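You operate a simulated robot arm through the tools that you are given. There is no shell and no other tool. Be economical: measure what you need, move in short steps, check, and stop when the job is done.

Carry out the task below with a simulated robot arm. There is one attempt and no reset: what you move stays moved.

## Task
Tip the yellow cup of lentils back into the jar and clip it shut.
Fine: the cup goes back where it stood; then slide the lentil jar about halfway to the rice jar without lifting it. No spill.

The check looks at the end state, three seconds after you hand in, the way a careful person would. Anything else that was tipped, shoved, dropped, spilled or broken makes it a failure.

## Robot
A 6-joint arm with a two-finger parallel gripper, fixed in place. Base frame: the origin is at the foot of the arm, x ahead of it, y to its left, z up; the work surface is at about z = 0.9. Units: m, degrees, N and s.
With the tool pointing down near the work surface it reaches from about 0.36 to 0.76 m from the base axis. Its first joint turns from -66.0 to 66.0 degrees. Payload 2.45 kg.
The tool frame sits at the grasp point between the pads (the TCP): z along the fingers, y along the line on which they close. The tips reach 0.024 m beyond it. Largest opening 0.068 m; finger width 0.017, thickness 0.01; the body of the gripper, 0.04 by 0.07 m, starts 0.041 m behind the TCP.
Orientation is that of the tool frame in the base frame, as a unit quaternion [x, y, z, w]. With the fingers straight down and closing along the base's y, the tool's x points along the base's -x, its y along +y and its z along -z.

## Interface
- The arm moves only by the tool servo_tool. Its argument "steps" is a list of rows, each a list of 7 numbers: the turn, a rotation vector about the tool's x, y, z in units of 6 degrees (1.0 is 6 degrees), then the shift along the tool's x, y, z in units of 20 mm (1.0 is 20 mm), then the closure in counts, from 0 (fully open) to 255 (shut). In form: [[wx, wy, wz, x, y, z, claw], ...]. A call has 1 to 8 rows; each row shifts and turns the commanded pose from where the row before left it, along the tool's axes as they then stand. A call with a number of a shift or a turn outside -1 to 1 is refused whole. Each row takes 0.2 s and may step no farther than 0.05 m and 8.6 degrees from the row before; otherwise, or with a gripper value out of range, the whole call is refused. Where a pose cannot be reached the arm comes as near as it can. A force on the tool above 40 N (or 10 N above the force at the start of the call, whichever is more), or a blocked arm, ends the call early, and 0.2 s more pass. The fingers move at their own pace (about 0.108 m/s each) and stop on an object; they squeeze with about 40 N. The grip force told is the motor's: it shows also when the fingers shut on nothing. Time passes only in rows, and 0.2 s behind the last, so rows that do not move let the fingers close. The reply holds the time, the measured pose of the TCP, the force on the tool along the base axes, the opening and the grip force, in the units named above and with some noise, with the torque about the TCP (base axes, N m) and any sound that the robot's microphone picked up, and new pictures: "views" is both (left out), scene, wrist or none.
- Cameras (640 x 400 px; columns grow to the right, rows downward): "scene" is fixed at [0.1692, 0.4167, 1.4579]; the picture's right is [-0.75, -0.67, 0.00], its down [-0.41, 0.46, -0.79] and it looks along [0.53, -0.59, -0.61] (base axes); focal length 229 px, centre (320, 200). "wrist" rides on the gripper at [0.084, 0.011, -0.075] in the tool frame; the picture's right is [-0.13, 0.99, 0.00], its down [-0.60, -0.08, -0.79] and it looks along [-0.79, -0.10, 0.61] (tool axes); focal length 251 px, centre (320, 200).
- measure_at(camera, pixels): for up to 12 pixels [column, row] of the newest picture of that camera ("zoom" is the newest enlarged one), the place [x, y, z] in the base frame of the surface seen there, good to about 0.002 m. The clock stands still meanwhile.
- zoom(camera, box): a new picture of the part [left, top, right, bottom] of that camera's present view, enlarged. The clock stands still meanwhile.
- sign_off(): hands the job in; it is judged then, once.

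Work in short steps. Measure before you move; look again where a grasp or a placing could have gone wrong, and mend it. You have 80 turns and 200 pictures in all, those below and enlarged ones among them. Open the gripper and draw the arm clear of the work before you hand the job in, unless the task says otherwise; then end with one line.

The tools are called after "Call:" as a command line: name --pt "numbers of a row" for each row, then --argument value for the rest, lists and objects as JSON in quotes. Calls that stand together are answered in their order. servo_tool: Moves the arm, as the interface text tells. Its arguments: {"type":"object","properties":{"steps":{"type":"array","items":{"type":"array","items":{"type":"number"}}},"views":{"type":"string","enum":["both","scene","wrist","none"]}},"required":["steps"]} The other tools are called the same way: measure_at (camera, pixels) gives the place of the surface under pixels of a picture; zoom (camera, box) takes an enlarged picture of a part of a camera's view; sign_off () hands the job in.

At the start:

```text
t: 0.0
eef_pos: [0.5004, -0.0468, 1.326]
tool_rot: [-0.001, 1.0, 0.0, 0.001]
wrist_force: [0.0, -0.6, 0.5]
moment: [0.04, -0.01, 0.04]
gripper_width: 0.0679
grip_force: 0.1
```

scene: 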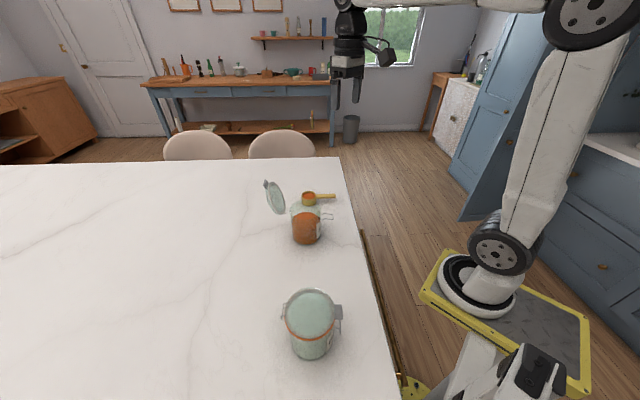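
wrist: 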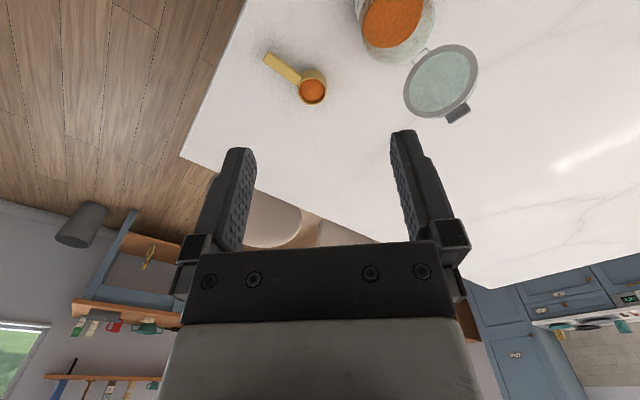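

The scene shows an open lentil jar near (307,225), the yellow cup at (309,199), and the closed rice jar at (311,322). I enlarge both areas before measuring.

Call:
zoom --camera "scene" --box '[250, 170, 350, 250]'

Call:
zoom --camera "wrist" --box '[240, 0, 500, 160]'

Call:
zoom --camera "scene" --box '[250, 270, 370, 370]'

```text
5.00 times, centred on (300, 210) of scene
```

zoom: 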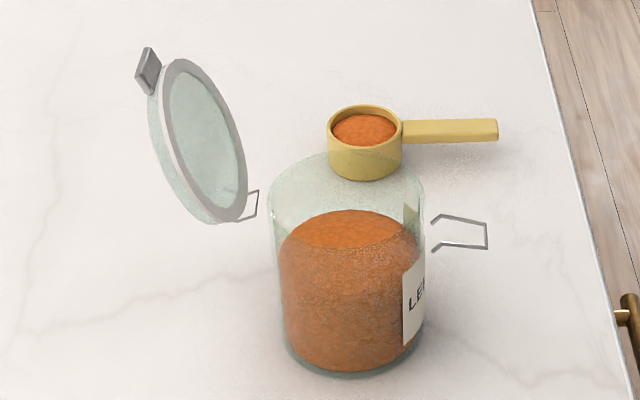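

```text
2.46 times, centred on (370, 80) of wrist
```

zoom: 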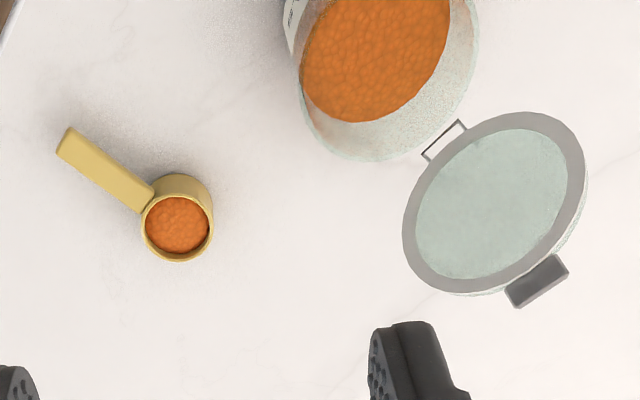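

```text
4.00 times, centred on (310, 320) of scene
```

zoom: 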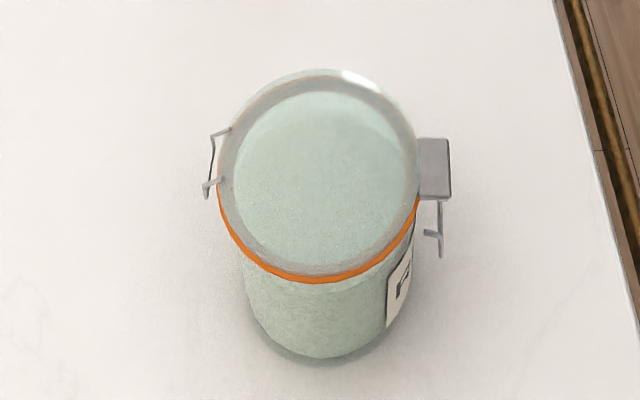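

I measure the key points: cup rim, handle, jar rim, jar base, lid edges, clip and rice jar (enlarged-picture positions converted to scene pixels).

Call:
measure_at --camera "scene" --pixels '[[309, 196], [302.5, 197], [313.5, 197], [319, 196.3], [332, 195.8], [348.8, 195.8], [340, 196.5], [308.5, 204], [308.5, 199], [340, 198], [300, 193], [326, 207]]'

Call:
measure_at --camera "wrist" --pixels '[[312, 90], [300, 79], [284, 70], [268, 57], [440, 80], [458, 114], [418, 58], [425, 60], [389, 64], [366, 52], [395, 20], [440, 97]]'

Call:
measure_at --camera "scene" --pixels '[[304, 215.5], [334, 212], [308, 242.8], [293, 210], [320, 202.5], [334, 236], [280, 184], [274, 212], [289, 196], [313, 244.5], [347, 218], [337, 224]]'

Call:
measure_at --camera "scene" --pixels '[[305, 202], [313, 200.5], [347.5, 214], [336, 219.5], [279, 181], [310, 310], [310, 339], [358, 312], [302, 303], [328, 359], [309, 290], [353, 305]]'

```text
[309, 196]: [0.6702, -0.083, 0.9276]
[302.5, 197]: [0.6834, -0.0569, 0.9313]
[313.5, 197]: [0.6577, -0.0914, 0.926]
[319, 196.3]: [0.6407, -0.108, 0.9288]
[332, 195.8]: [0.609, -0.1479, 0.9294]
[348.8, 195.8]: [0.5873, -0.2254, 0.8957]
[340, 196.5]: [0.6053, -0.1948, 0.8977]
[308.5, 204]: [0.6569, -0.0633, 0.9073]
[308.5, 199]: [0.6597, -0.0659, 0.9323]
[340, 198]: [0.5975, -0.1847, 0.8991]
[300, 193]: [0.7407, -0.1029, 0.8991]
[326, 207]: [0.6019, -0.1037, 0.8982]
```

```text
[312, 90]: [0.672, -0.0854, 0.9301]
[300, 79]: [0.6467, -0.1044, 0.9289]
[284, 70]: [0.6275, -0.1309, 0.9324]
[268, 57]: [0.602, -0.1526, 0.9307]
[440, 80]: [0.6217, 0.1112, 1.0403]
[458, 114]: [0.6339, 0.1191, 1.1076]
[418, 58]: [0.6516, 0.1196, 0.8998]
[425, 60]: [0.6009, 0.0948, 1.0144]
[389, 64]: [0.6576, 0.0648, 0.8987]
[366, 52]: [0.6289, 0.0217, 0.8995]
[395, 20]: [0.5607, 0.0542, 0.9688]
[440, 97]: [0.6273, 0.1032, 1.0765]
```

```text
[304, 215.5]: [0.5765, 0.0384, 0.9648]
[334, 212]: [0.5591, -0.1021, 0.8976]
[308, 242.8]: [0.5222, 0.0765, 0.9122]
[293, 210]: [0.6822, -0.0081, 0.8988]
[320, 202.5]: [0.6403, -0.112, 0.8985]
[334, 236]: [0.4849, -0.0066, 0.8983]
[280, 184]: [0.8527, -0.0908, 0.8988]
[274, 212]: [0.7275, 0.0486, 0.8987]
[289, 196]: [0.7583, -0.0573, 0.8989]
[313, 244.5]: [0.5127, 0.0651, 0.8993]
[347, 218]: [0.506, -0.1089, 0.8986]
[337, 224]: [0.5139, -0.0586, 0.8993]
```

```text
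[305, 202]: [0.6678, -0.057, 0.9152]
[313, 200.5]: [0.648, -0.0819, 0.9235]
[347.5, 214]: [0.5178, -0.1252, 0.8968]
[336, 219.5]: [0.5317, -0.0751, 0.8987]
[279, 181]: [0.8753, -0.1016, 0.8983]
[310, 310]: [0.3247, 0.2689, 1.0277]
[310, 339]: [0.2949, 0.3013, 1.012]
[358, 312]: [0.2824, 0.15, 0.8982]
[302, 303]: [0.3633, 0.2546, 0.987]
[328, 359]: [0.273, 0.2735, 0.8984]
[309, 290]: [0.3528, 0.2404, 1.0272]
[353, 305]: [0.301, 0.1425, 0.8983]
```

My conversion of the zoom was off (it is 5× around (300,210)), so I take it again and measure directly in the zoomed picture.

Call:
zoom --camera "scene" --box '[250, 170, 350, 250]'

Call:
measure_at --camera "zoom" --pixels '[[365, 106], [330, 128], [401, 128], [364, 178], [405, 130], [495, 124], [450, 137], [365, 130], [148, 55], [155, 88], [205, 140], [180, 60]]'

Call:
measure_at --camera "zoom" --pixels '[[236, 212], [218, 221], [165, 75], [486, 224], [487, 247], [433, 221], [440, 247], [345, 372], [276, 205], [424, 205], [346, 225], [420, 300]]'

Call:
measure_at --camera "zoom" --pixels '[[258, 193], [254, 216], [340, 154], [285, 190], [410, 180], [290, 345], [418, 335], [320, 370], [380, 366], [300, 240], [390, 235], [340, 300]]'

Call:
zoom --camera "scene" --box '[250, 270, 370, 370]'

Call:
measure_at --camera "zoom" --pixels '[[320, 85], [240, 170], [400, 170], [320, 270], [320, 180], [435, 165], [448, 195], [441, 250], [435, 145], [212, 150], [208, 195], [320, 345]]'

```text
5.00 times, centred on (300, 210) of scene
```

zoom: 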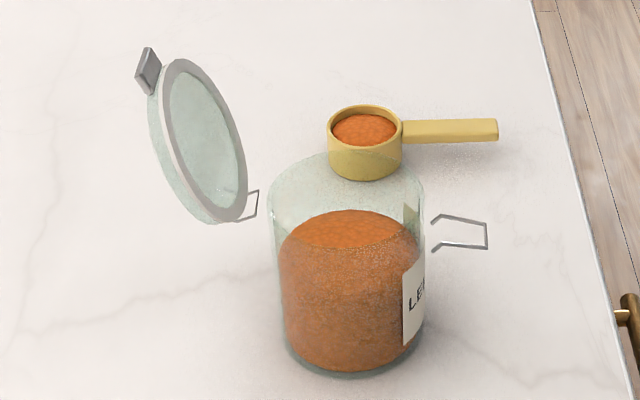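

```text
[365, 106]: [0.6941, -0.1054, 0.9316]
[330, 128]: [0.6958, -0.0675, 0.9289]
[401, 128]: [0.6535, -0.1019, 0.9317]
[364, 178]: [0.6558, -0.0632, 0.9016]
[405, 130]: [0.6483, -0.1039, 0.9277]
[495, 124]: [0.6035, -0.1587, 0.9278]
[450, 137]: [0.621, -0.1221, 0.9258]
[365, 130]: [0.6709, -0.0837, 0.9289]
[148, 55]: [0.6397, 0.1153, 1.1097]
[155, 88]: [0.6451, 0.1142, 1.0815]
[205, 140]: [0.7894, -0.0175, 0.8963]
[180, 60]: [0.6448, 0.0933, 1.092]
```

```text
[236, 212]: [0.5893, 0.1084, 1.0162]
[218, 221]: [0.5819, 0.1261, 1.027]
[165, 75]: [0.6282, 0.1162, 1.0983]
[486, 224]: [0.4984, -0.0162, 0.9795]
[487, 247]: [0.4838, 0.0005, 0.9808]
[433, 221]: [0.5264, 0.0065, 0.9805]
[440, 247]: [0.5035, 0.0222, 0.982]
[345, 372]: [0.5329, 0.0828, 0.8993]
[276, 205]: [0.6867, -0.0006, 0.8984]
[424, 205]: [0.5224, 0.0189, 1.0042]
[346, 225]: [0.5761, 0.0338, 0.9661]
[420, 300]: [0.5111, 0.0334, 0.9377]
```

```text
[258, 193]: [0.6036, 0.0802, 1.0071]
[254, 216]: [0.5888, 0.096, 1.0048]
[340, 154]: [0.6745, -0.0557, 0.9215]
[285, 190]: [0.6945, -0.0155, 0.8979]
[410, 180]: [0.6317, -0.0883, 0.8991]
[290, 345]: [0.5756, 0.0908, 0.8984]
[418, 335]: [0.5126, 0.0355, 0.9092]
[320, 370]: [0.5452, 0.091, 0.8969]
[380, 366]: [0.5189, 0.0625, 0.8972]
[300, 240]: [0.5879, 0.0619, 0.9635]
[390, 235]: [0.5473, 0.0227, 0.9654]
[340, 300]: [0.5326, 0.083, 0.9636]
```

```text
4.00 times, centred on (310, 320) of scene
```

zoom: 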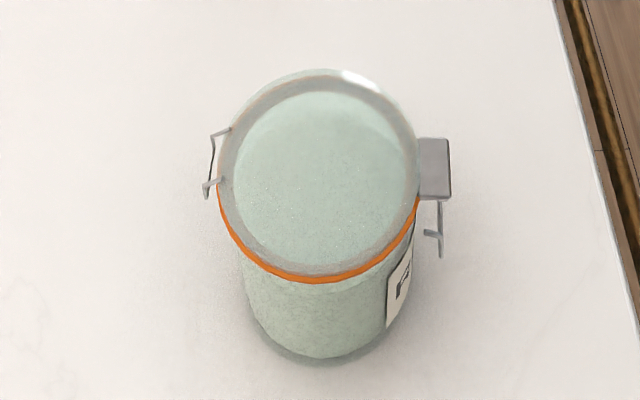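

```text
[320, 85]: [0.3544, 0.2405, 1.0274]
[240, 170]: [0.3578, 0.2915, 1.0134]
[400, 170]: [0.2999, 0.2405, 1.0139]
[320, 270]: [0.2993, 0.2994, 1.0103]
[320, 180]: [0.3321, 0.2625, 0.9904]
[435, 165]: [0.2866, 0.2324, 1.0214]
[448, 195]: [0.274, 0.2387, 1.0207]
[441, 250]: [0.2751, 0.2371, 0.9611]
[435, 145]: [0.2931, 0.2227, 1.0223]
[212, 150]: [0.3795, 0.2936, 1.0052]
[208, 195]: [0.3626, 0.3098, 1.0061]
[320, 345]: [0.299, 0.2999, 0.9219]
```

The jar axis is near (0.558, 0.049) with its rim at z≈1.006. The lid stands open towards +x+y and the bail sticks out at (0.49, -0.008, 0.98). The cup handle runs from (0.65,-0.105) to (0.603,-0.159), top at z≈0.929. I move above the handle.

Call:
servo_tool --pt "0 0 0 -0.74 -0.556 1 0" --pt "0 0 0 -0.74 -0.556 1 0" --pt "0 0 0 -0.74 -0.556 1 0" --pt "0 0 0 -0.74 -0.556 1 0" --pt "0 0 0 -0.74 -0.556 1 0" --pt "0 0 0 -0.74 -0.556 1 0" --pt "0 0 0 -0.74 -0.556 1 0" --pt "0 0 0 -0.74 -0.556 1 0" --views "none"

Call:
servo_tool --pt "0 0 -1 0 0 0.5 0" --pt "0 0 -1 0 0 0.5 0" --pt "0 0 -1 0 0 0.5 0" --pt "0 0 -1 0 0 0.5 0" --pt "0 0 -1 0 0 0.5 0" --pt "0 0 -1 0 0 0.5 0" --pt "0 0 -1 0 0 0.5 0" --pt "0 0 -1 0 0 0.5 0"

```text
t: 1.8
eef_pos: [0.6191, -0.1361, 1.1676]
tool_rot: [-0.002, 1.0, 0.0, 0.001]
wrist_force: [-0.4, -0.2, 0.0]
moment: [0.05, 0.03, -0.01]
gripper_width: 0.0683
grip_force: 0.0
```

```text
t: 3.6
eef_pos: [0.6191, -0.1356, 1.0856]
tool_rot: [-0.409, 0.913, 0.0, 0.0]
wrist_force: [-1.0, 1.0, -0.6]
moment: [-0.01, 0.02, -0.01]
gripper_width: 0.0682
grip_force: 0.0
```

scene: 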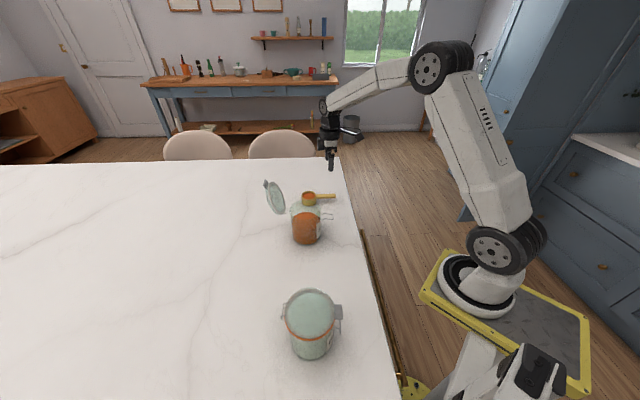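
wrist: 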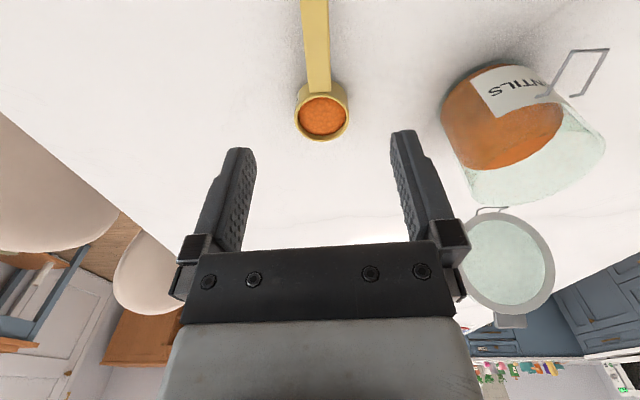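

The wrist picture shows the cup at (322,115) and the handle running up to (314,0), already nearly aligned. I measure both handle edges and the cup rim.

Call:
measure_at --camera "wrist" --pixels '[[304, 30], [327, 30], [309, 80], [328, 80], [302, 5], [325, 5], [297, 110], [348, 110], [322, 139], [322, 85], [322, 115], [316, 50]]'

Call:
zoom --camera "wrist" --box '[430, 30, 620, 210]'

Call:
measure_at --camera "wrist" --pixels '[[607, 48], [575, 49], [538, 96], [583, 95], [603, 140], [443, 95], [530, 204], [470, 165], [500, 110], [480, 208], [508, 207], [540, 150]]'

```text
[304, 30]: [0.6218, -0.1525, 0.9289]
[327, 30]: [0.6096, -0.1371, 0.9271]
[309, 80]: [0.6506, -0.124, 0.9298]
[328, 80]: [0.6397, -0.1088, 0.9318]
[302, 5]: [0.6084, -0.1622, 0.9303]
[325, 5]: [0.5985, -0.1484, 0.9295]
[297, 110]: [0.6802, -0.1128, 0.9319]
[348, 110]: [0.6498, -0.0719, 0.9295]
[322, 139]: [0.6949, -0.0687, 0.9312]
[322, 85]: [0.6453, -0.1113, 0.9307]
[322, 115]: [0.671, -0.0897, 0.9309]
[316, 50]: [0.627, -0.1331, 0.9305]
```

```text
2.22 times, centred on (525, 120) of wrist
```

zoom: 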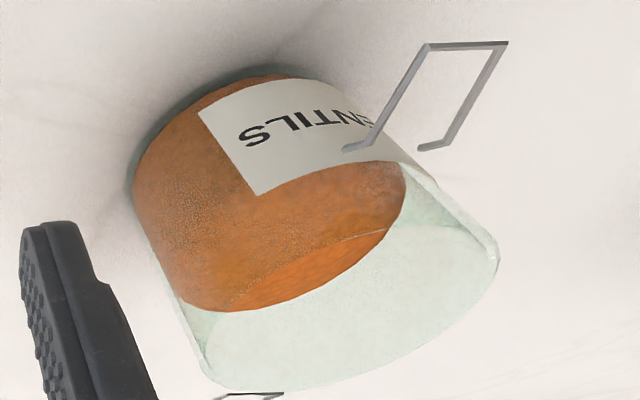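

```text
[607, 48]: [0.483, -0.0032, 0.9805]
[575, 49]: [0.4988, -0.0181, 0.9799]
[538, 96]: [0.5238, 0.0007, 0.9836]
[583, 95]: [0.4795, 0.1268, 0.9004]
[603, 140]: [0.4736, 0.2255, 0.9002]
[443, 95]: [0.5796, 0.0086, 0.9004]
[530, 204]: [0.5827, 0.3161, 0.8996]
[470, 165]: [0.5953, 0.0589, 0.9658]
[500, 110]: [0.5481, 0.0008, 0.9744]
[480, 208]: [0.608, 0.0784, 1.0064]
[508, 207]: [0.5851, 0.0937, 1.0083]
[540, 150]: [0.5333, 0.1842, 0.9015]
```

The handle axis is at azimuth ≈43.5°, 19 mm wide, with the cup centre at (0.670,-0.091). I turn back 4.8°, centre on the handle 55 mm from the cup centre and descend most of the way.

Call:
servo_tool --pt "0 0 0.8 0 0 0 0" --pt "0 0 0 -0.33 -0.09 1 0" --pt "0 0 0 -0.33 -0.09 1 0" --pt "0 0 0 0 0 1 0" --pt "0 0 0 0 0 1 0" --pt "0 0 0 0 0 1 0" --pt "0 0 0 0 0 1 0" --pt "0 0 0 0 0 1 0"

```text
t: 5.4
eef_pos: [0.6313, -0.1312, 0.9474]
tool_rot: [-0.369, 0.929, -0.001, 0.001]
wrist_force: [0.0, -0.2, -0.4]
moment: [0.01, -0.02, -0.02]
gripper_width: 0.0679
grip_force: 0.1
```

scene: 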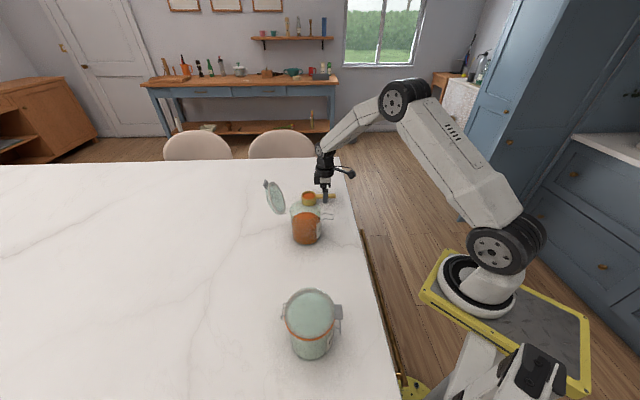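
wrist: 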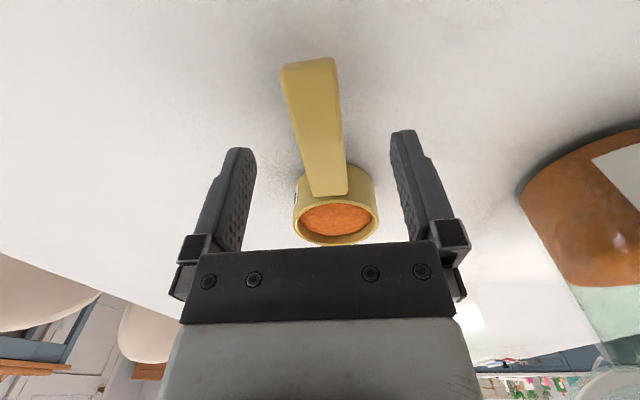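

The handle (282–345, 60–195) lies between the fingers but looks slightly rotated; I verify its edges once more.

Call:
measure_at --camera "wrist" --pixels '[[287, 75], [338, 75], [300, 140], [343, 140], [308, 180], [345, 180], [336, 243], [294, 215], [378, 212], [310, 67]]'

Call:
zoom --camera "wrist" --box '[240, 40, 420, 250]'

```text
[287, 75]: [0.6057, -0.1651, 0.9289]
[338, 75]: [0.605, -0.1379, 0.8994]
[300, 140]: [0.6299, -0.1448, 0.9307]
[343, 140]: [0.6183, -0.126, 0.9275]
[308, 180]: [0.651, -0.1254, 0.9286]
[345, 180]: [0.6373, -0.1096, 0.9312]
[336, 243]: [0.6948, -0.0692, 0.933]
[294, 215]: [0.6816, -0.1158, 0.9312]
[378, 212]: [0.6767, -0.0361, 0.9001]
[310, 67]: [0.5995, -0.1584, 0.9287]
```

```text
1.90 times, centred on (330, 145) of wrist
```

zoom: 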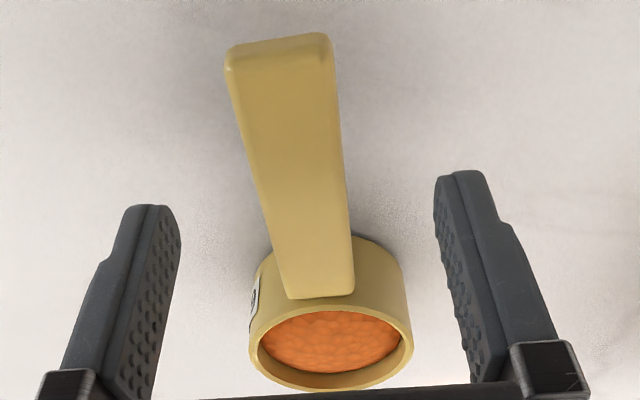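

Handle axis is ≈42.3°, 1.7 mm to the +y side. I trim, lower to z≈0.9255 and close the fingers on the handle.

Call:
servo_tool --pt "0 0 0.15 0 0.08 0.4 0" --pt "0 0 0 0 0 0.4 0" --pt "0 0 0 0 0 0.3 0" --pt "0 0 0 0 0 0 0" --pt "0 0 0 0 0 0 255" --pt "0 0 0 0 0 0 255" --pt "0 0 0 0 0 0 255"

```text
t: 7.0
eef_pos: [0.6301, -0.1288, 0.9247]
tool_rot: [-0.362, 0.932, -0.001, 0.001]
wrist_force: [-0.4, 0.3, 0.4]
moment: [-0.04, 0.03, -0.02]
gripper_width: 0.0211
grip_force: 38.2
```

scene: 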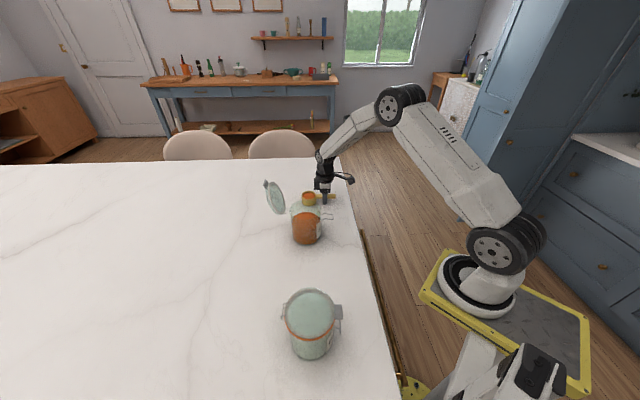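
wrist: 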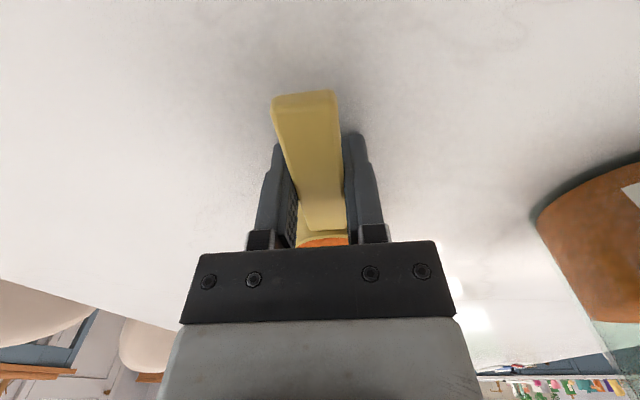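

The handle is gripped (width 0.021, 38 N). I note the return pose (0.6301,-0.1288,0.9247) and lift slowly straight up.

Call:
servo_tool --pt "0 0 0 0 0 -0.2 255" --pt "0 0 0 0 0 -0.5 255" --pt "0 0 0 0 0 -0.8 255" --pt "0 0 0 0 0 -0.9 255" --pt "0 0 0 0 0 -0.9 255" --pt "0 0 0 0 0 -0.9 255" --pt "0 0 0 0 0 -0.6 255" --pt "0 0 0 0 0 -0.2 255"

```text
t: 8.8
eef_pos: [0.6305, -0.1272, 1.0239]
tool_rot: [-0.362, 0.932, -0.001, 0.001]
wrist_force: [-0.6, 0.0, -0.4]
moment: [-0.04, 0.04, -0.01]
gripper_width: 0.021
grip_force: 38.2
```

scene: 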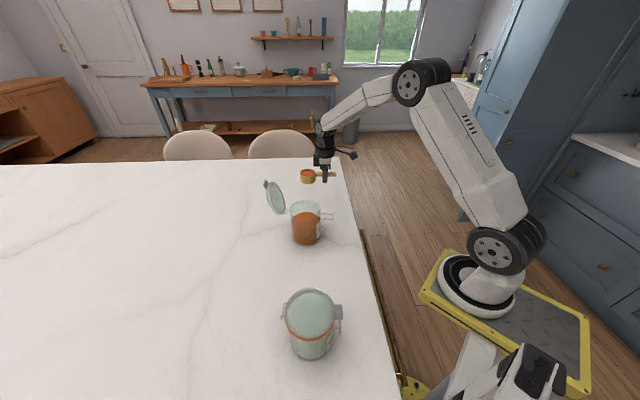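
wrist: 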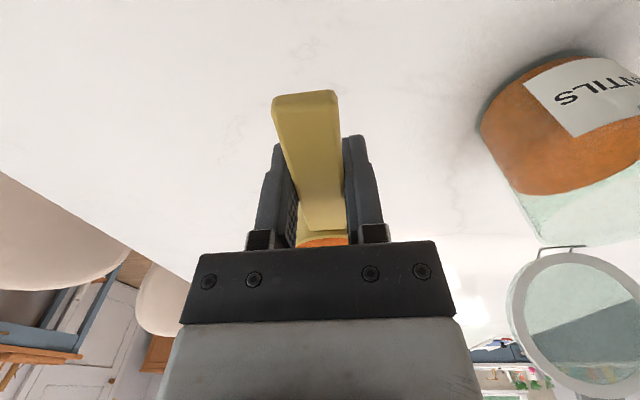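

Cup is level and held. I raise to z≈1.10 while yawing the handle, so the gripper will end up beside the jar away from lid and bail.

Call:
servo_tool --pt "0 0 -0.5 0 0 -0.4 255" --pt "0 0 -1 0 0 -0.6 255" --pt "0 0 -1 0 0 -0.6 255" --pt "0 0 -1 0 0 -0.6 255" --pt "0 0 -1 0 0 -0.6 255" --pt "0 0 -1 0 0 -0.6 255" --pt "0 0 -1 0 0 -0.4 255" --pt "0 0 -0.5 0 0 -0.2 255" --views "none"

Call:
servo_tool --pt "0 0 -0.4 0 0 0 255" --pt "0 0 -0.9 0 0 0 255" --pt "0 0 -1 0 0 0 255" --pt "0 0 -1 0 0 0 255" --pt "0 0 -1 0 0 0 255" --pt "0 0 -1 0 0 0 255" --pt "0 0 -0.6 0 0 0 255"

```text
t: 10.6
eef_pos: [0.6293, -0.1282, 1.1043]
tool_rot: [-0.672, 0.74, 0.0, 0.001]
wrist_force: [-0.1, -0.1, -1.1]
moment: [-0.01, -0.01, 0.01]
gripper_width: 0.0212
grip_force: 37.8
```

```text
t: 12.2
eef_pos: [0.6293, -0.129, 1.1042]
tool_rot: [0.866, -0.501, 0.001, 0.0]
wrist_force: [-0.9, -0.1, -1.1]
moment: [-0.05, -0.02, 0.01]
gripper_width: 0.0212
grip_force: 37.7
```

scene: 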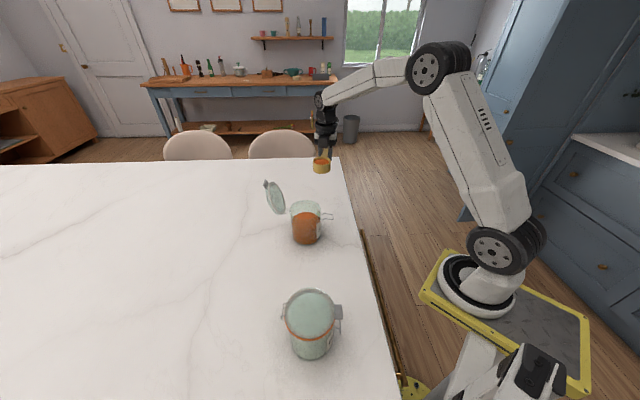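
wrist: 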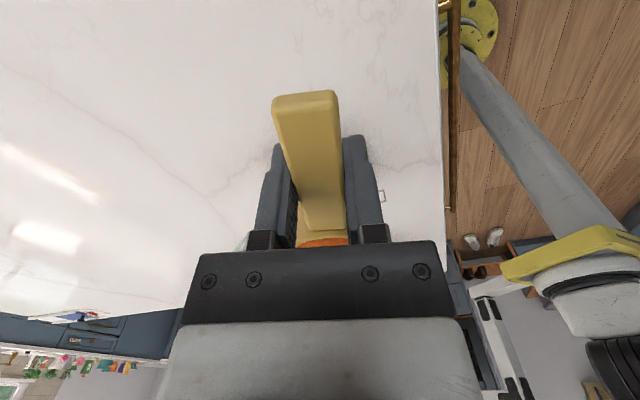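

Yaw is now 300°. I translate at z 1.104 so the cup sits over the jar mouth (TCP to (0.593, 0.0065)).

Call:
servo_tool --pt "0 0 0 -0.4 -0.11 0 255" --pt "0 0 0 -0.9 -0.24 0 255" --pt "0 0 0 -1 -0.27 0 255" --pt "0 0 0 -1 -0.27 0 255" --pt "0 0 0 -1 -0.27 0 255" --pt "0 0 0 -1 -0.27 0 255" --pt "0 0 0 -0.97 -0.27 0 255" --pt "0 0 0 -0.5 -0.13 0 255"

Call:
zoom --camera "scene" --box '[250, 160, 350, 250]'

```text
t: 14.0
eef_pos: [0.5961, 0.0077, 1.1043]
tool_rot: [0.865, -0.502, 0.001, 0.0]
wrist_force: [0.9, -0.6, -0.6]
moment: [-0.05, -0.05, -0.05]
gripper_width: 0.021
grip_force: 38.4
```

scene: 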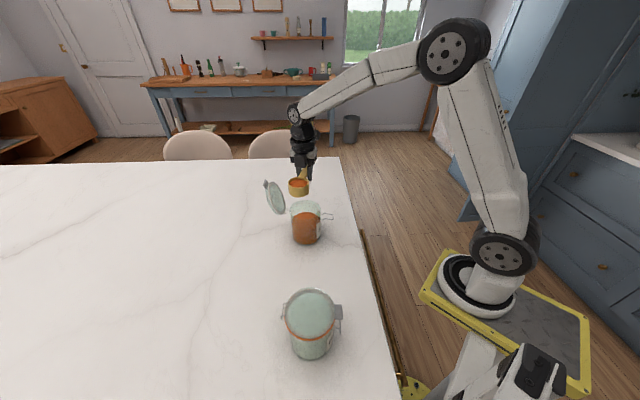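
wrist: 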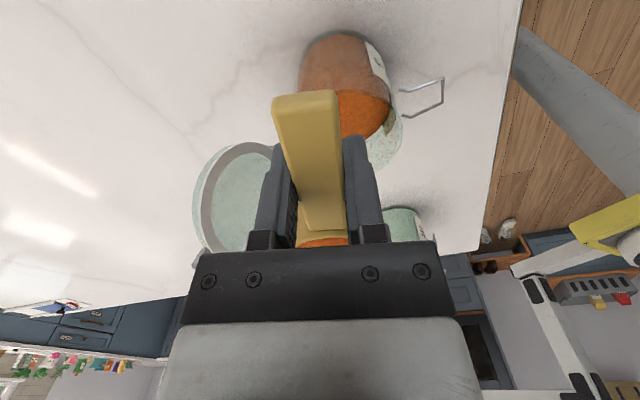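

```text
4.44 times, centred on (300, 205) of scene
```

zoom: 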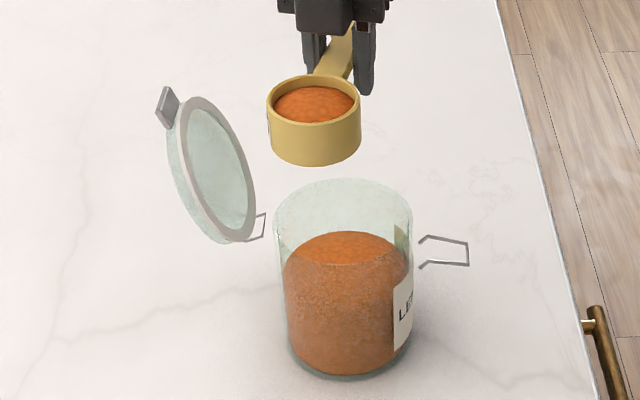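

The cup hangs over the mouth. I measure its rim and the jar rim to verify the offset before tipping.

Call:
measure_at --camera "zoom" --pixels '[[315, 77], [269, 103], [359, 102], [315, 124], [315, 100], [344, 180], [276, 215], [411, 215], [330, 60], [168, 90]]'

```text
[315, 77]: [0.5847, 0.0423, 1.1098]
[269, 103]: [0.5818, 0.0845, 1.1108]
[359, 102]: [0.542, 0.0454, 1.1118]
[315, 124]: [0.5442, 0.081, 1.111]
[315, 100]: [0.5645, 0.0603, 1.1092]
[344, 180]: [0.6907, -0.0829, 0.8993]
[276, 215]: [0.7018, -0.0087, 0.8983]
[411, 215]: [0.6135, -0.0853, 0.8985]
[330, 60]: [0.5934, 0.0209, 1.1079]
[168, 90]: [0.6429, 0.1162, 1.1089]
```

Cup rim centre is (0.564,0.063), 65 mm from the TCP. I shift it ~8 mm back over the jar axis, lower to z≈1.052 and begin tipping by 25°.

Call:
servo_tool --pt "0 0 0 0.2 0 0.5 255" --pt "0 0 0 0.17 -0.05 0.9 255" --pt "0 0 0 0 0 0.9 255" --pt "0 0 0 0 0 0.3 255" --pt "1 0 0 0 0 0 255" --pt "1 0 0 0 0 0 255" --pt "1 0 0 0 0 0 255" --pt "1 0 0 0 0 0 255" --views "scene"

Call:
zoom --camera "scene" --box '[250, 160, 350, 250]'

```text
t: 15.8
eef_pos: [0.5996, 0.0008, 1.0516]
tool_rot: [0.846, -0.49, 0.106, -0.181]
wrist_force: [-0.2, -0.2, -0.2]
moment: [-0.04, -0.03, 0.0]
gripper_width: 0.0209
grip_force: 38.2
```

scene: 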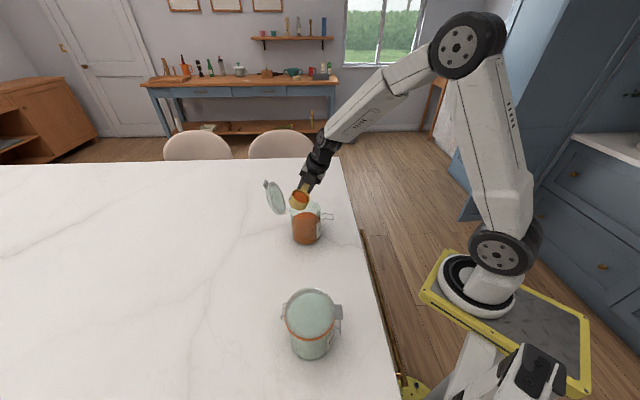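

```text
4.44 times, centred on (300, 205) of scene
```

zoom: 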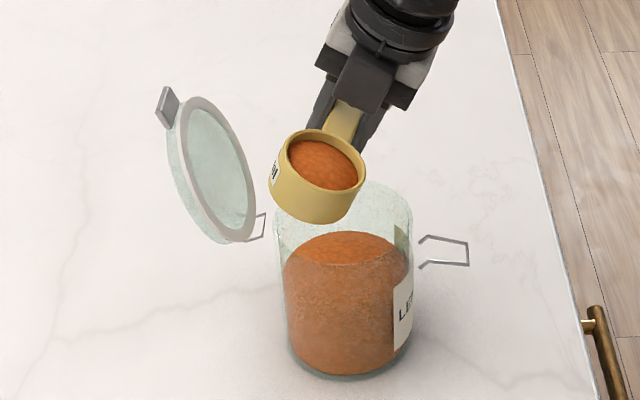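

The cup tips toward the jar interior as planned (lip near (360,185) in the zoom). I continue with 20° more and check the flow.

Call:
servo_tool --pt "0.8 0 0 0 0 0 255" --pt "0.8 0 0 0 0 0 255" --pt "0.8 0 0 0 0 0 255" --pt "0.8 0 0 0 0 0 255" --views "scene"

Call:
zoom --camera "scene" --box '[250, 160, 350, 250]'

Call:
measure_at --camera "zoom" --pixels '[[290, 140], [350, 200], [360, 175], [320, 130], [325, 160]]'

```text
t: 16.8
eef_pos: [0.61, 0.007, 1.0692]
tool_rot: [0.824, -0.48, 0.152, -0.261]
wrist_force: [0.3, 0.4, -1.2]
moment: [-0.06, 0.0, -0.01]
gripper_width: 0.0212
grip_force: 38.4
out of reach, approached as far as the arm can: row 2, 3, 4
```

scene: 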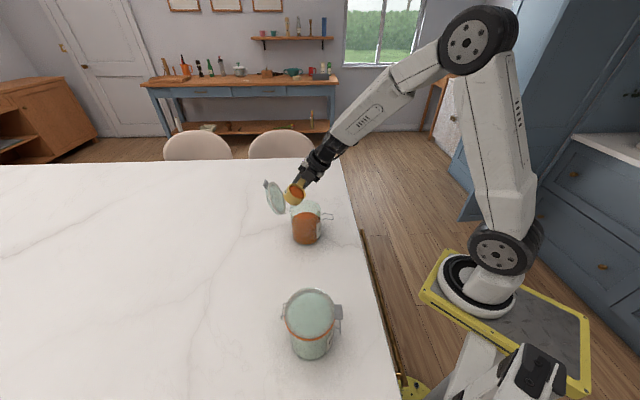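

```text
4.44 times, centred on (300, 205) of scene
```

zoom: 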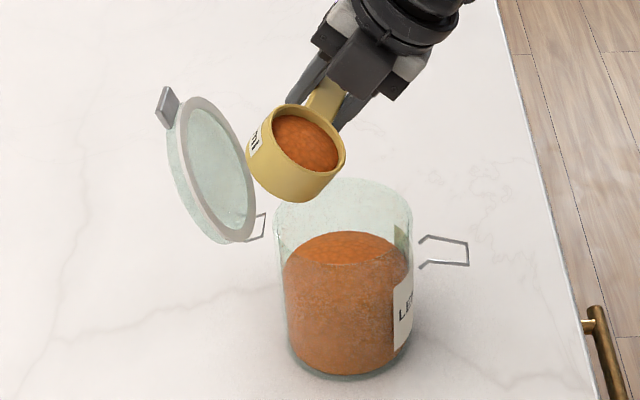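

```text
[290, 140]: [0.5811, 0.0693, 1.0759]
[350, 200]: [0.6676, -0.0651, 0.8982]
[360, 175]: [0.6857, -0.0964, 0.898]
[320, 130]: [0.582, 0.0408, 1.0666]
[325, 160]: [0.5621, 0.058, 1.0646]
```

The arm hit a reach limit at ~35° tilt in this direction (pose drifted to z 1.069); no lentils have left the cup. I undo the last tipping and will use a sideways tilt from another yaw instead.

Call:
servo_tool --pt "-0.8 0 0 0 0 0 255" --pt "-0.8 0 0 0 0 0 255" --pt "-0.8 0 0 0 0 0 255" --pt "-0.8 0 0 0 0 0 255" --views "none"

```text
t: 17.8
eef_pos: [0.6094, 0.006, 1.0682]
tool_rot: [0.855, -0.5, 0.069, -0.119]
wrist_force: [-0.5, 0.4, -1.8]
moment: [-0.04, -0.04, -0.07]
gripper_width: 0.0212
grip_force: 38.3
```

The commanded pose was clamped, leaving 15.8° of tilt. I level it and rise to z≈1.11.

Call:
servo_tool --pt "-0.8 0 0 0 0 -0.3 255" --pt "-0.9 0 0 0 0 -0.5 255" --pt "-0.93 0 0 0 0 -0.5 255" --pt "0 0 0 0 0 -0.5 255" --pt "0 0 0 0 0 -0.3 255" --views "scene"

Call:
zoom --camera "scene" --box '[250, 160, 350, 250]'

```text
t: 19.0
eef_pos: [0.6056, 0.0051, 1.1102]
tool_rot: [0.864, -0.504, 0.0, 0.0]
wrist_force: [-0.4, 0.3, -0.6]
moment: [-0.04, -0.05, -0.01]
gripper_width: 0.021
grip_force: 38.0
```

scene: 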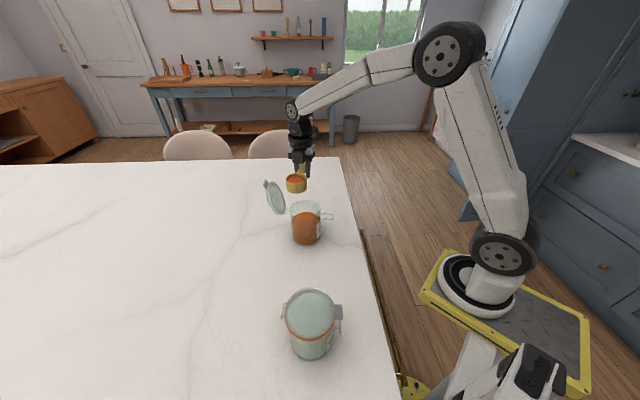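

```text
4.44 times, centred on (300, 205) of scene
```

zoom: 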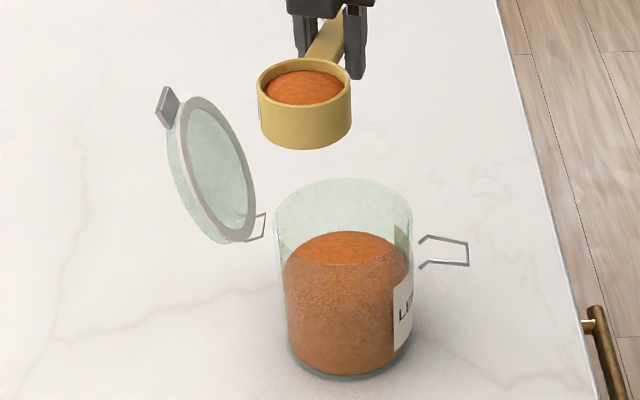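

Cup is still full and level. I back away from the lid, then yaw the tool back to about 200° so the handle comes from the arm side.

Call:
servo_tool --pt "0 0 0 0.25 0.5 0 255" --pt "0 0 0 0.41 0.87 0 255" --pt "0 0 0 0.41 0.9 0 255" --pt "0 0 0 0.41 0.9 0 255" --pt "0 0 0 0.41 0.9 0 255" --pt "0 0 0 0.41 0.8 0 255" --pt "0 0 0 0.2 0.4 0 255" --views "none"

Call:
servo_tool --pt "0 0 0.6 0 0 0 255" --pt "0 0 1 0 0 0 255" --pt "0 0 1 0 0 0 255" --pt "0 0 1 0 0 0 255" --pt "0 0 1 0 0 0 255" --pt "0 0 1 0 0 0 255" --pt "0 0 1 0 0 0 255" --pt "0 0 1 0 0 0 255" --views "none"

Call:
servo_tool --pt "0 0 1 0 0 0 255" --pt "0 0 1 0 0 0 255" --pt "0 0 1 0 0 0 255" --pt "0 0 1 0 0 0 255" --pt "0 0 1 0 0 0 255" --pt "0 0 1 0 0 0 255" --pt "0 0 1 0 0 0 255" --pt "0 0 1 0 0 0 255" --views "none"

```text
t: 20.6
eef_pos: [0.5377, -0.0904, 1.1089]
tool_rot: [0.864, -0.504, 0.001, -0.001]
wrist_force: [-0.3, 0.5, -0.2]
moment: [-0.08, -0.02, -0.03]
gripper_width: 0.0211
grip_force: 37.9
```

```text
t: 22.4
eef_pos: [0.5383, -0.09, 1.1094]
tool_rot: [-0.6, 0.8, 0.0, 0.001]
wrist_force: [0.1, 0.0, -1.6]
moment: [-0.06, 0.0, 0.0]
gripper_width: 0.0213
grip_force: 38.7
```

```text
t: 24.2
eef_pos: [0.5388, -0.0902, 1.1098]
tool_rot: [-0.224, 0.975, 0.001, 0.002]
wrist_force: [-0.1, -0.2, -0.7]
moment: [-0.04, 0.04, 0.03]
gripper_width: 0.0208
grip_force: 38.6
```

Now at azimuth 206°. One more turn step and then translate so the cup is over the jar (TCP to (0.498,0.0185)).

Call:
servo_tool --pt "0 0 1 0 0 0 255" --pt "0 0 0 0 0.5 0 255" --pt "0 0 0 0 0.95 0 255" --pt "0 0 0 0.07 0.95 0 255" --pt "0 0 0 0 0.95 0 255" --pt "0 0 0 0 0.95 0 255" --pt "0 0 0 0 0.95 0 255" --pt "0 0 0 0 0.55 0 255"

Call:
zoom --camera "scene" --box '[250, 160, 350, 250]'

Call:
measure_at --camera "scene" --pixels '[[303, 184], [300, 182]]'

```text
t: 26.0
eef_pos: [0.4974, 0.018, 1.1101]
tool_rot: [-0.172, 0.985, 0.0, 0.002]
wrist_force: [1.6, 0.3, -1.1]
moment: [0.04, 0.06, -0.01]
gripper_width: 0.021
grip_force: 37.9
```

scene: 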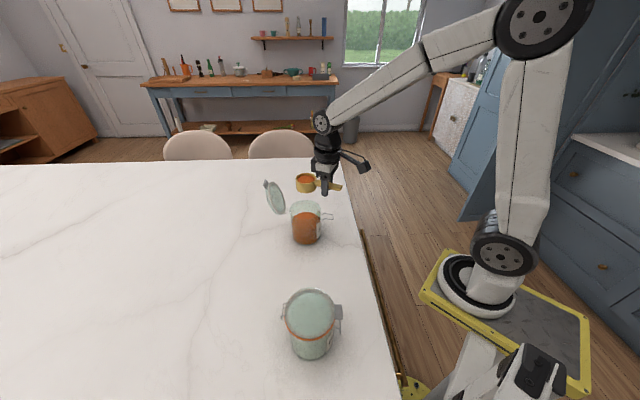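
wrist: 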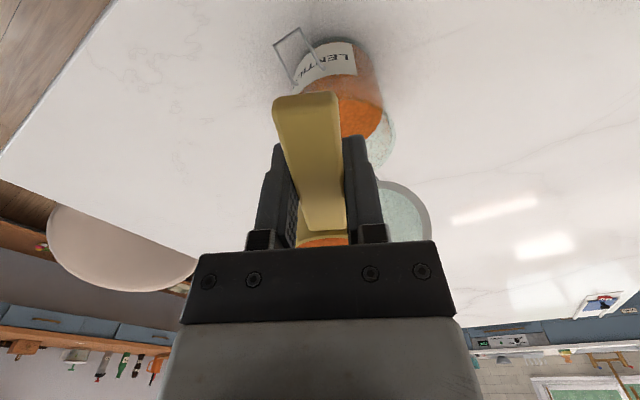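

```text
4.44 times, centred on (300, 205) of scene
```

zoom: 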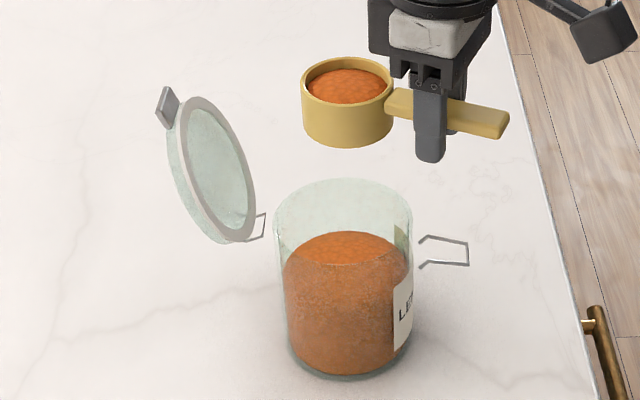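

```text
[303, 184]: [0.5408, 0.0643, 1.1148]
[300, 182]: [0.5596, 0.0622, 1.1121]
```

I measure the cup rim in the zoom for the actual centre.

Call:
measure_at --camera "zoom" --pixels '[[303, 82], [392, 86], [347, 59], [347, 106], [347, 85], [495, 120]]'

```text
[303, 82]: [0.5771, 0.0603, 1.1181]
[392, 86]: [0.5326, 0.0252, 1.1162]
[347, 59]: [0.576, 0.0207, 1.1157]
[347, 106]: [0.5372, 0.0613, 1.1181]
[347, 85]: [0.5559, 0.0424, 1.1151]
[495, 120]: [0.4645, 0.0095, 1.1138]
```

Cup centre (0.556,0.042), good. I lower to z≈1.053, shifting 4 mm, then tip 24° in the new direction.

Call:
servo_tool --pt "0 0 0 0 -0.1 0.6 255" --pt "0 0 0 0 -0.1 0.9 255" --pt "0 0 0 0 0 0.9 255" --pt "0 0 0 0 0 0.45 255" --pt "1 0 0 0 0 0 255" --pt "1 0 0 0 0 0 255" --pt "1 0 0 0 0 0 255" --pt "1 0 0 0 0 0 255" --views "scene"

Call:
zoom --camera "scene" --box '[250, 160, 350, 250]'

```text
t: 27.8
eef_pos: [0.4991, 0.0134, 1.053]
tool_rot: [-0.169, 0.964, -0.204, 0.038]
wrist_force: [0.2, -0.5, -1.4]
moment: [0.01, 0.05, 0.0]
gripper_width: 0.021
grip_force: 38.4
```

scene: 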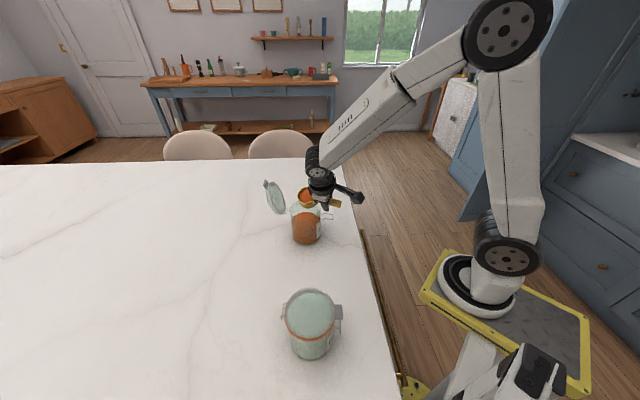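

```text
4.44 times, centred on (300, 205) of scene
```

zoom: 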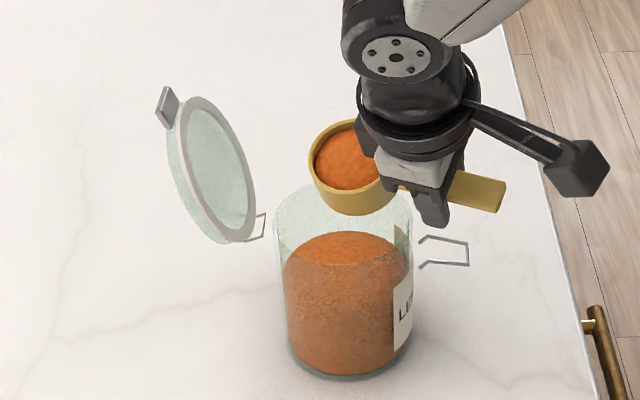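

Tilting works this way without drift. I go on 24° more.

Call:
servo_tool --pt "0.8 0 0 0 0 0 255" --pt "0.8 0 0 0 0 0 255" --pt "0.8 0 0 0 0 0 255" --pt "0.8 0 0 0 0 0 255" --pt "0.8 0 0 0 0 0 255" --views "scene"

Call:
zoom --camera "scene" --box '[250, 160, 350, 250]'

```text
t: 29.0
eef_pos: [0.4978, 0.0138, 1.0527]
tool_rot: [-0.157, 0.9, -0.4, 0.071]
wrist_force: [-1.1, 0.0, -0.8]
moment: [-0.02, 0.07, 0.02]
gripper_width: 0.0212
grip_force: 38.3
```

scene: 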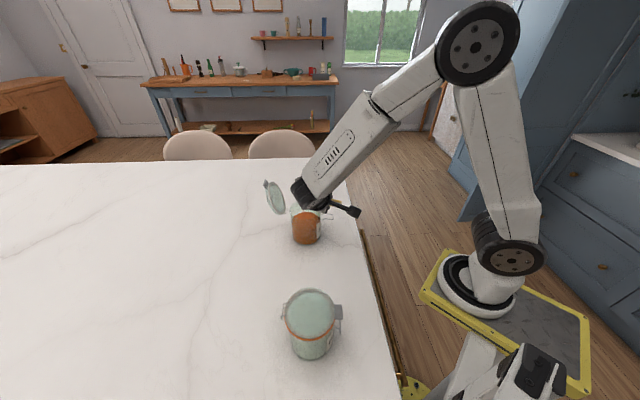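

```text
4.44 times, centred on (300, 205) of scene
```

zoom: 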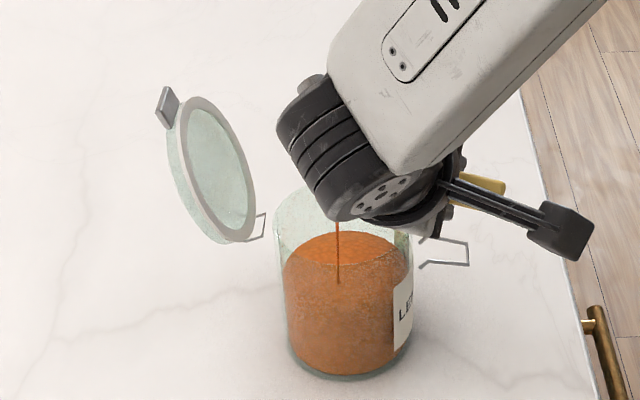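

A stream falls at zoom (338,225→280), well inside the jar. I continue tipping slowly.

Call:
servo_tool --pt "0.5 0 0 0 0 0 255" --pt "0.5 0 0 0 0 0 255" --pt "0.5 0 0 0 0 0 255" --pt "0.5 0 0 0 0 0 255" --pt "0.5 0 0 0 0 0 255" --pt "0.5 0 0 0 0 0 255" --views "both"

Call:
zoom --camera "scene" --box '[250, 160, 350, 250]'

```text
t: 30.4
eef_pos: [0.4996, 0.0155, 1.052]
tool_rot: [-0.144, 0.826, -0.536, 0.095]
wrist_force: [-0.4, -0.1, -0.8]
moment: [0.03, 0.08, 0.02]
gripper_width: 0.0212
grip_force: 38.7
```

scene: 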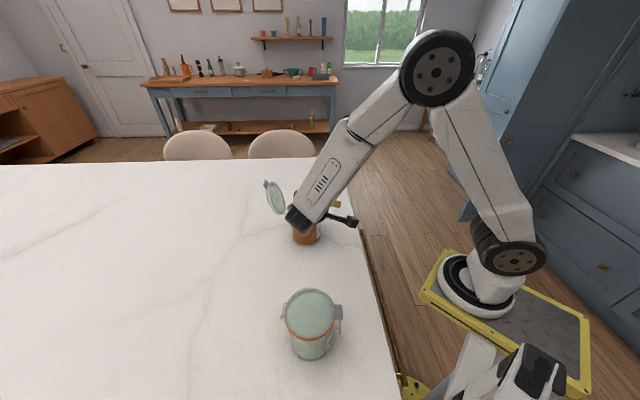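
wrist: 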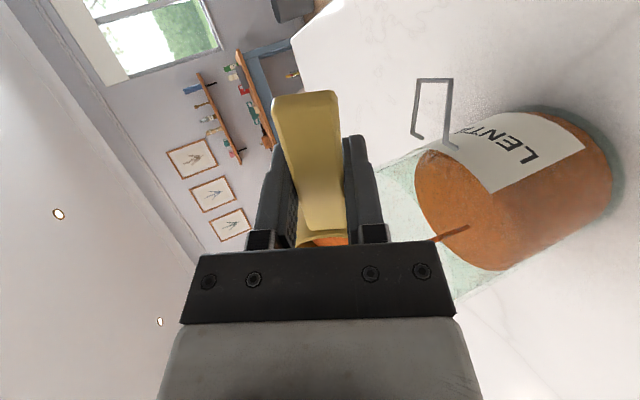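

```text
4.44 times, centred on (300, 205) of scene
```

zoom: 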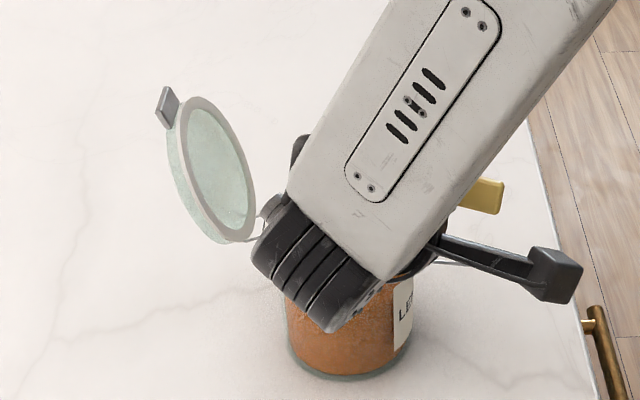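

The wrist view shows the stream landing in the middle of the lentil surface at (465,228). I tip on to about 90°.

Call:
servo_tool --pt "0.5 0 0 0 0 0 255" --pt "0.5 0 0 0 0 0 255" --pt "0.5 0 0 0 0 0 255" --pt "0.5 0 0 0 0 0 255" --pt "0.5 0 0 0 0 0 255" --pt "0.5 0 0 0 0 0 255" --pt "0.5 0 0 0 0 0 255" --pt "0.5 0 0 0 0 0 255" --views "both"

```text
t: 32.2
eef_pos: [0.4977, 0.0157, 1.052]
tool_rot: [-0.121, 0.697, -0.696, 0.124]
wrist_force: [-0.5, 0.8, -1.3]
moment: [-0.01, 0.03, 0.03]
gripper_width: 0.0207
grip_force: 38.3
```

scene: 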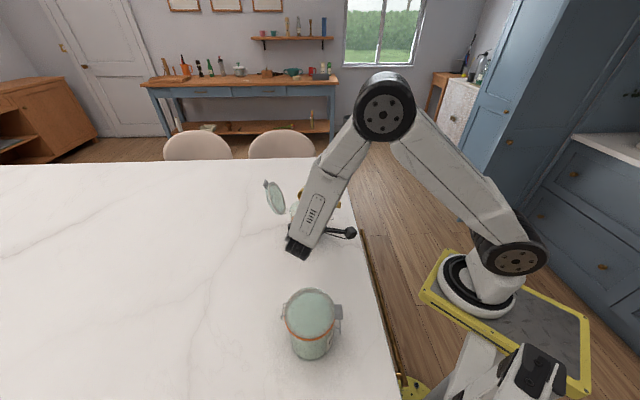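
wrist: 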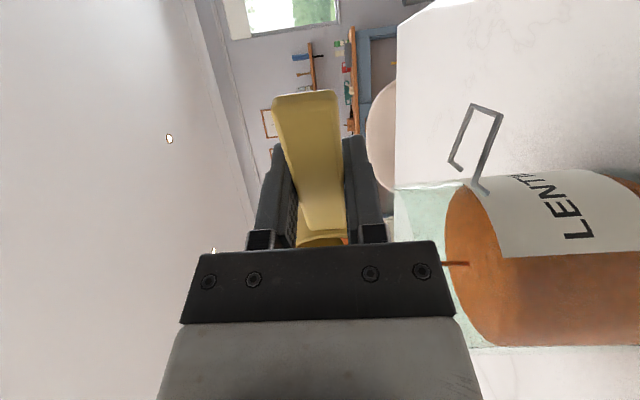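

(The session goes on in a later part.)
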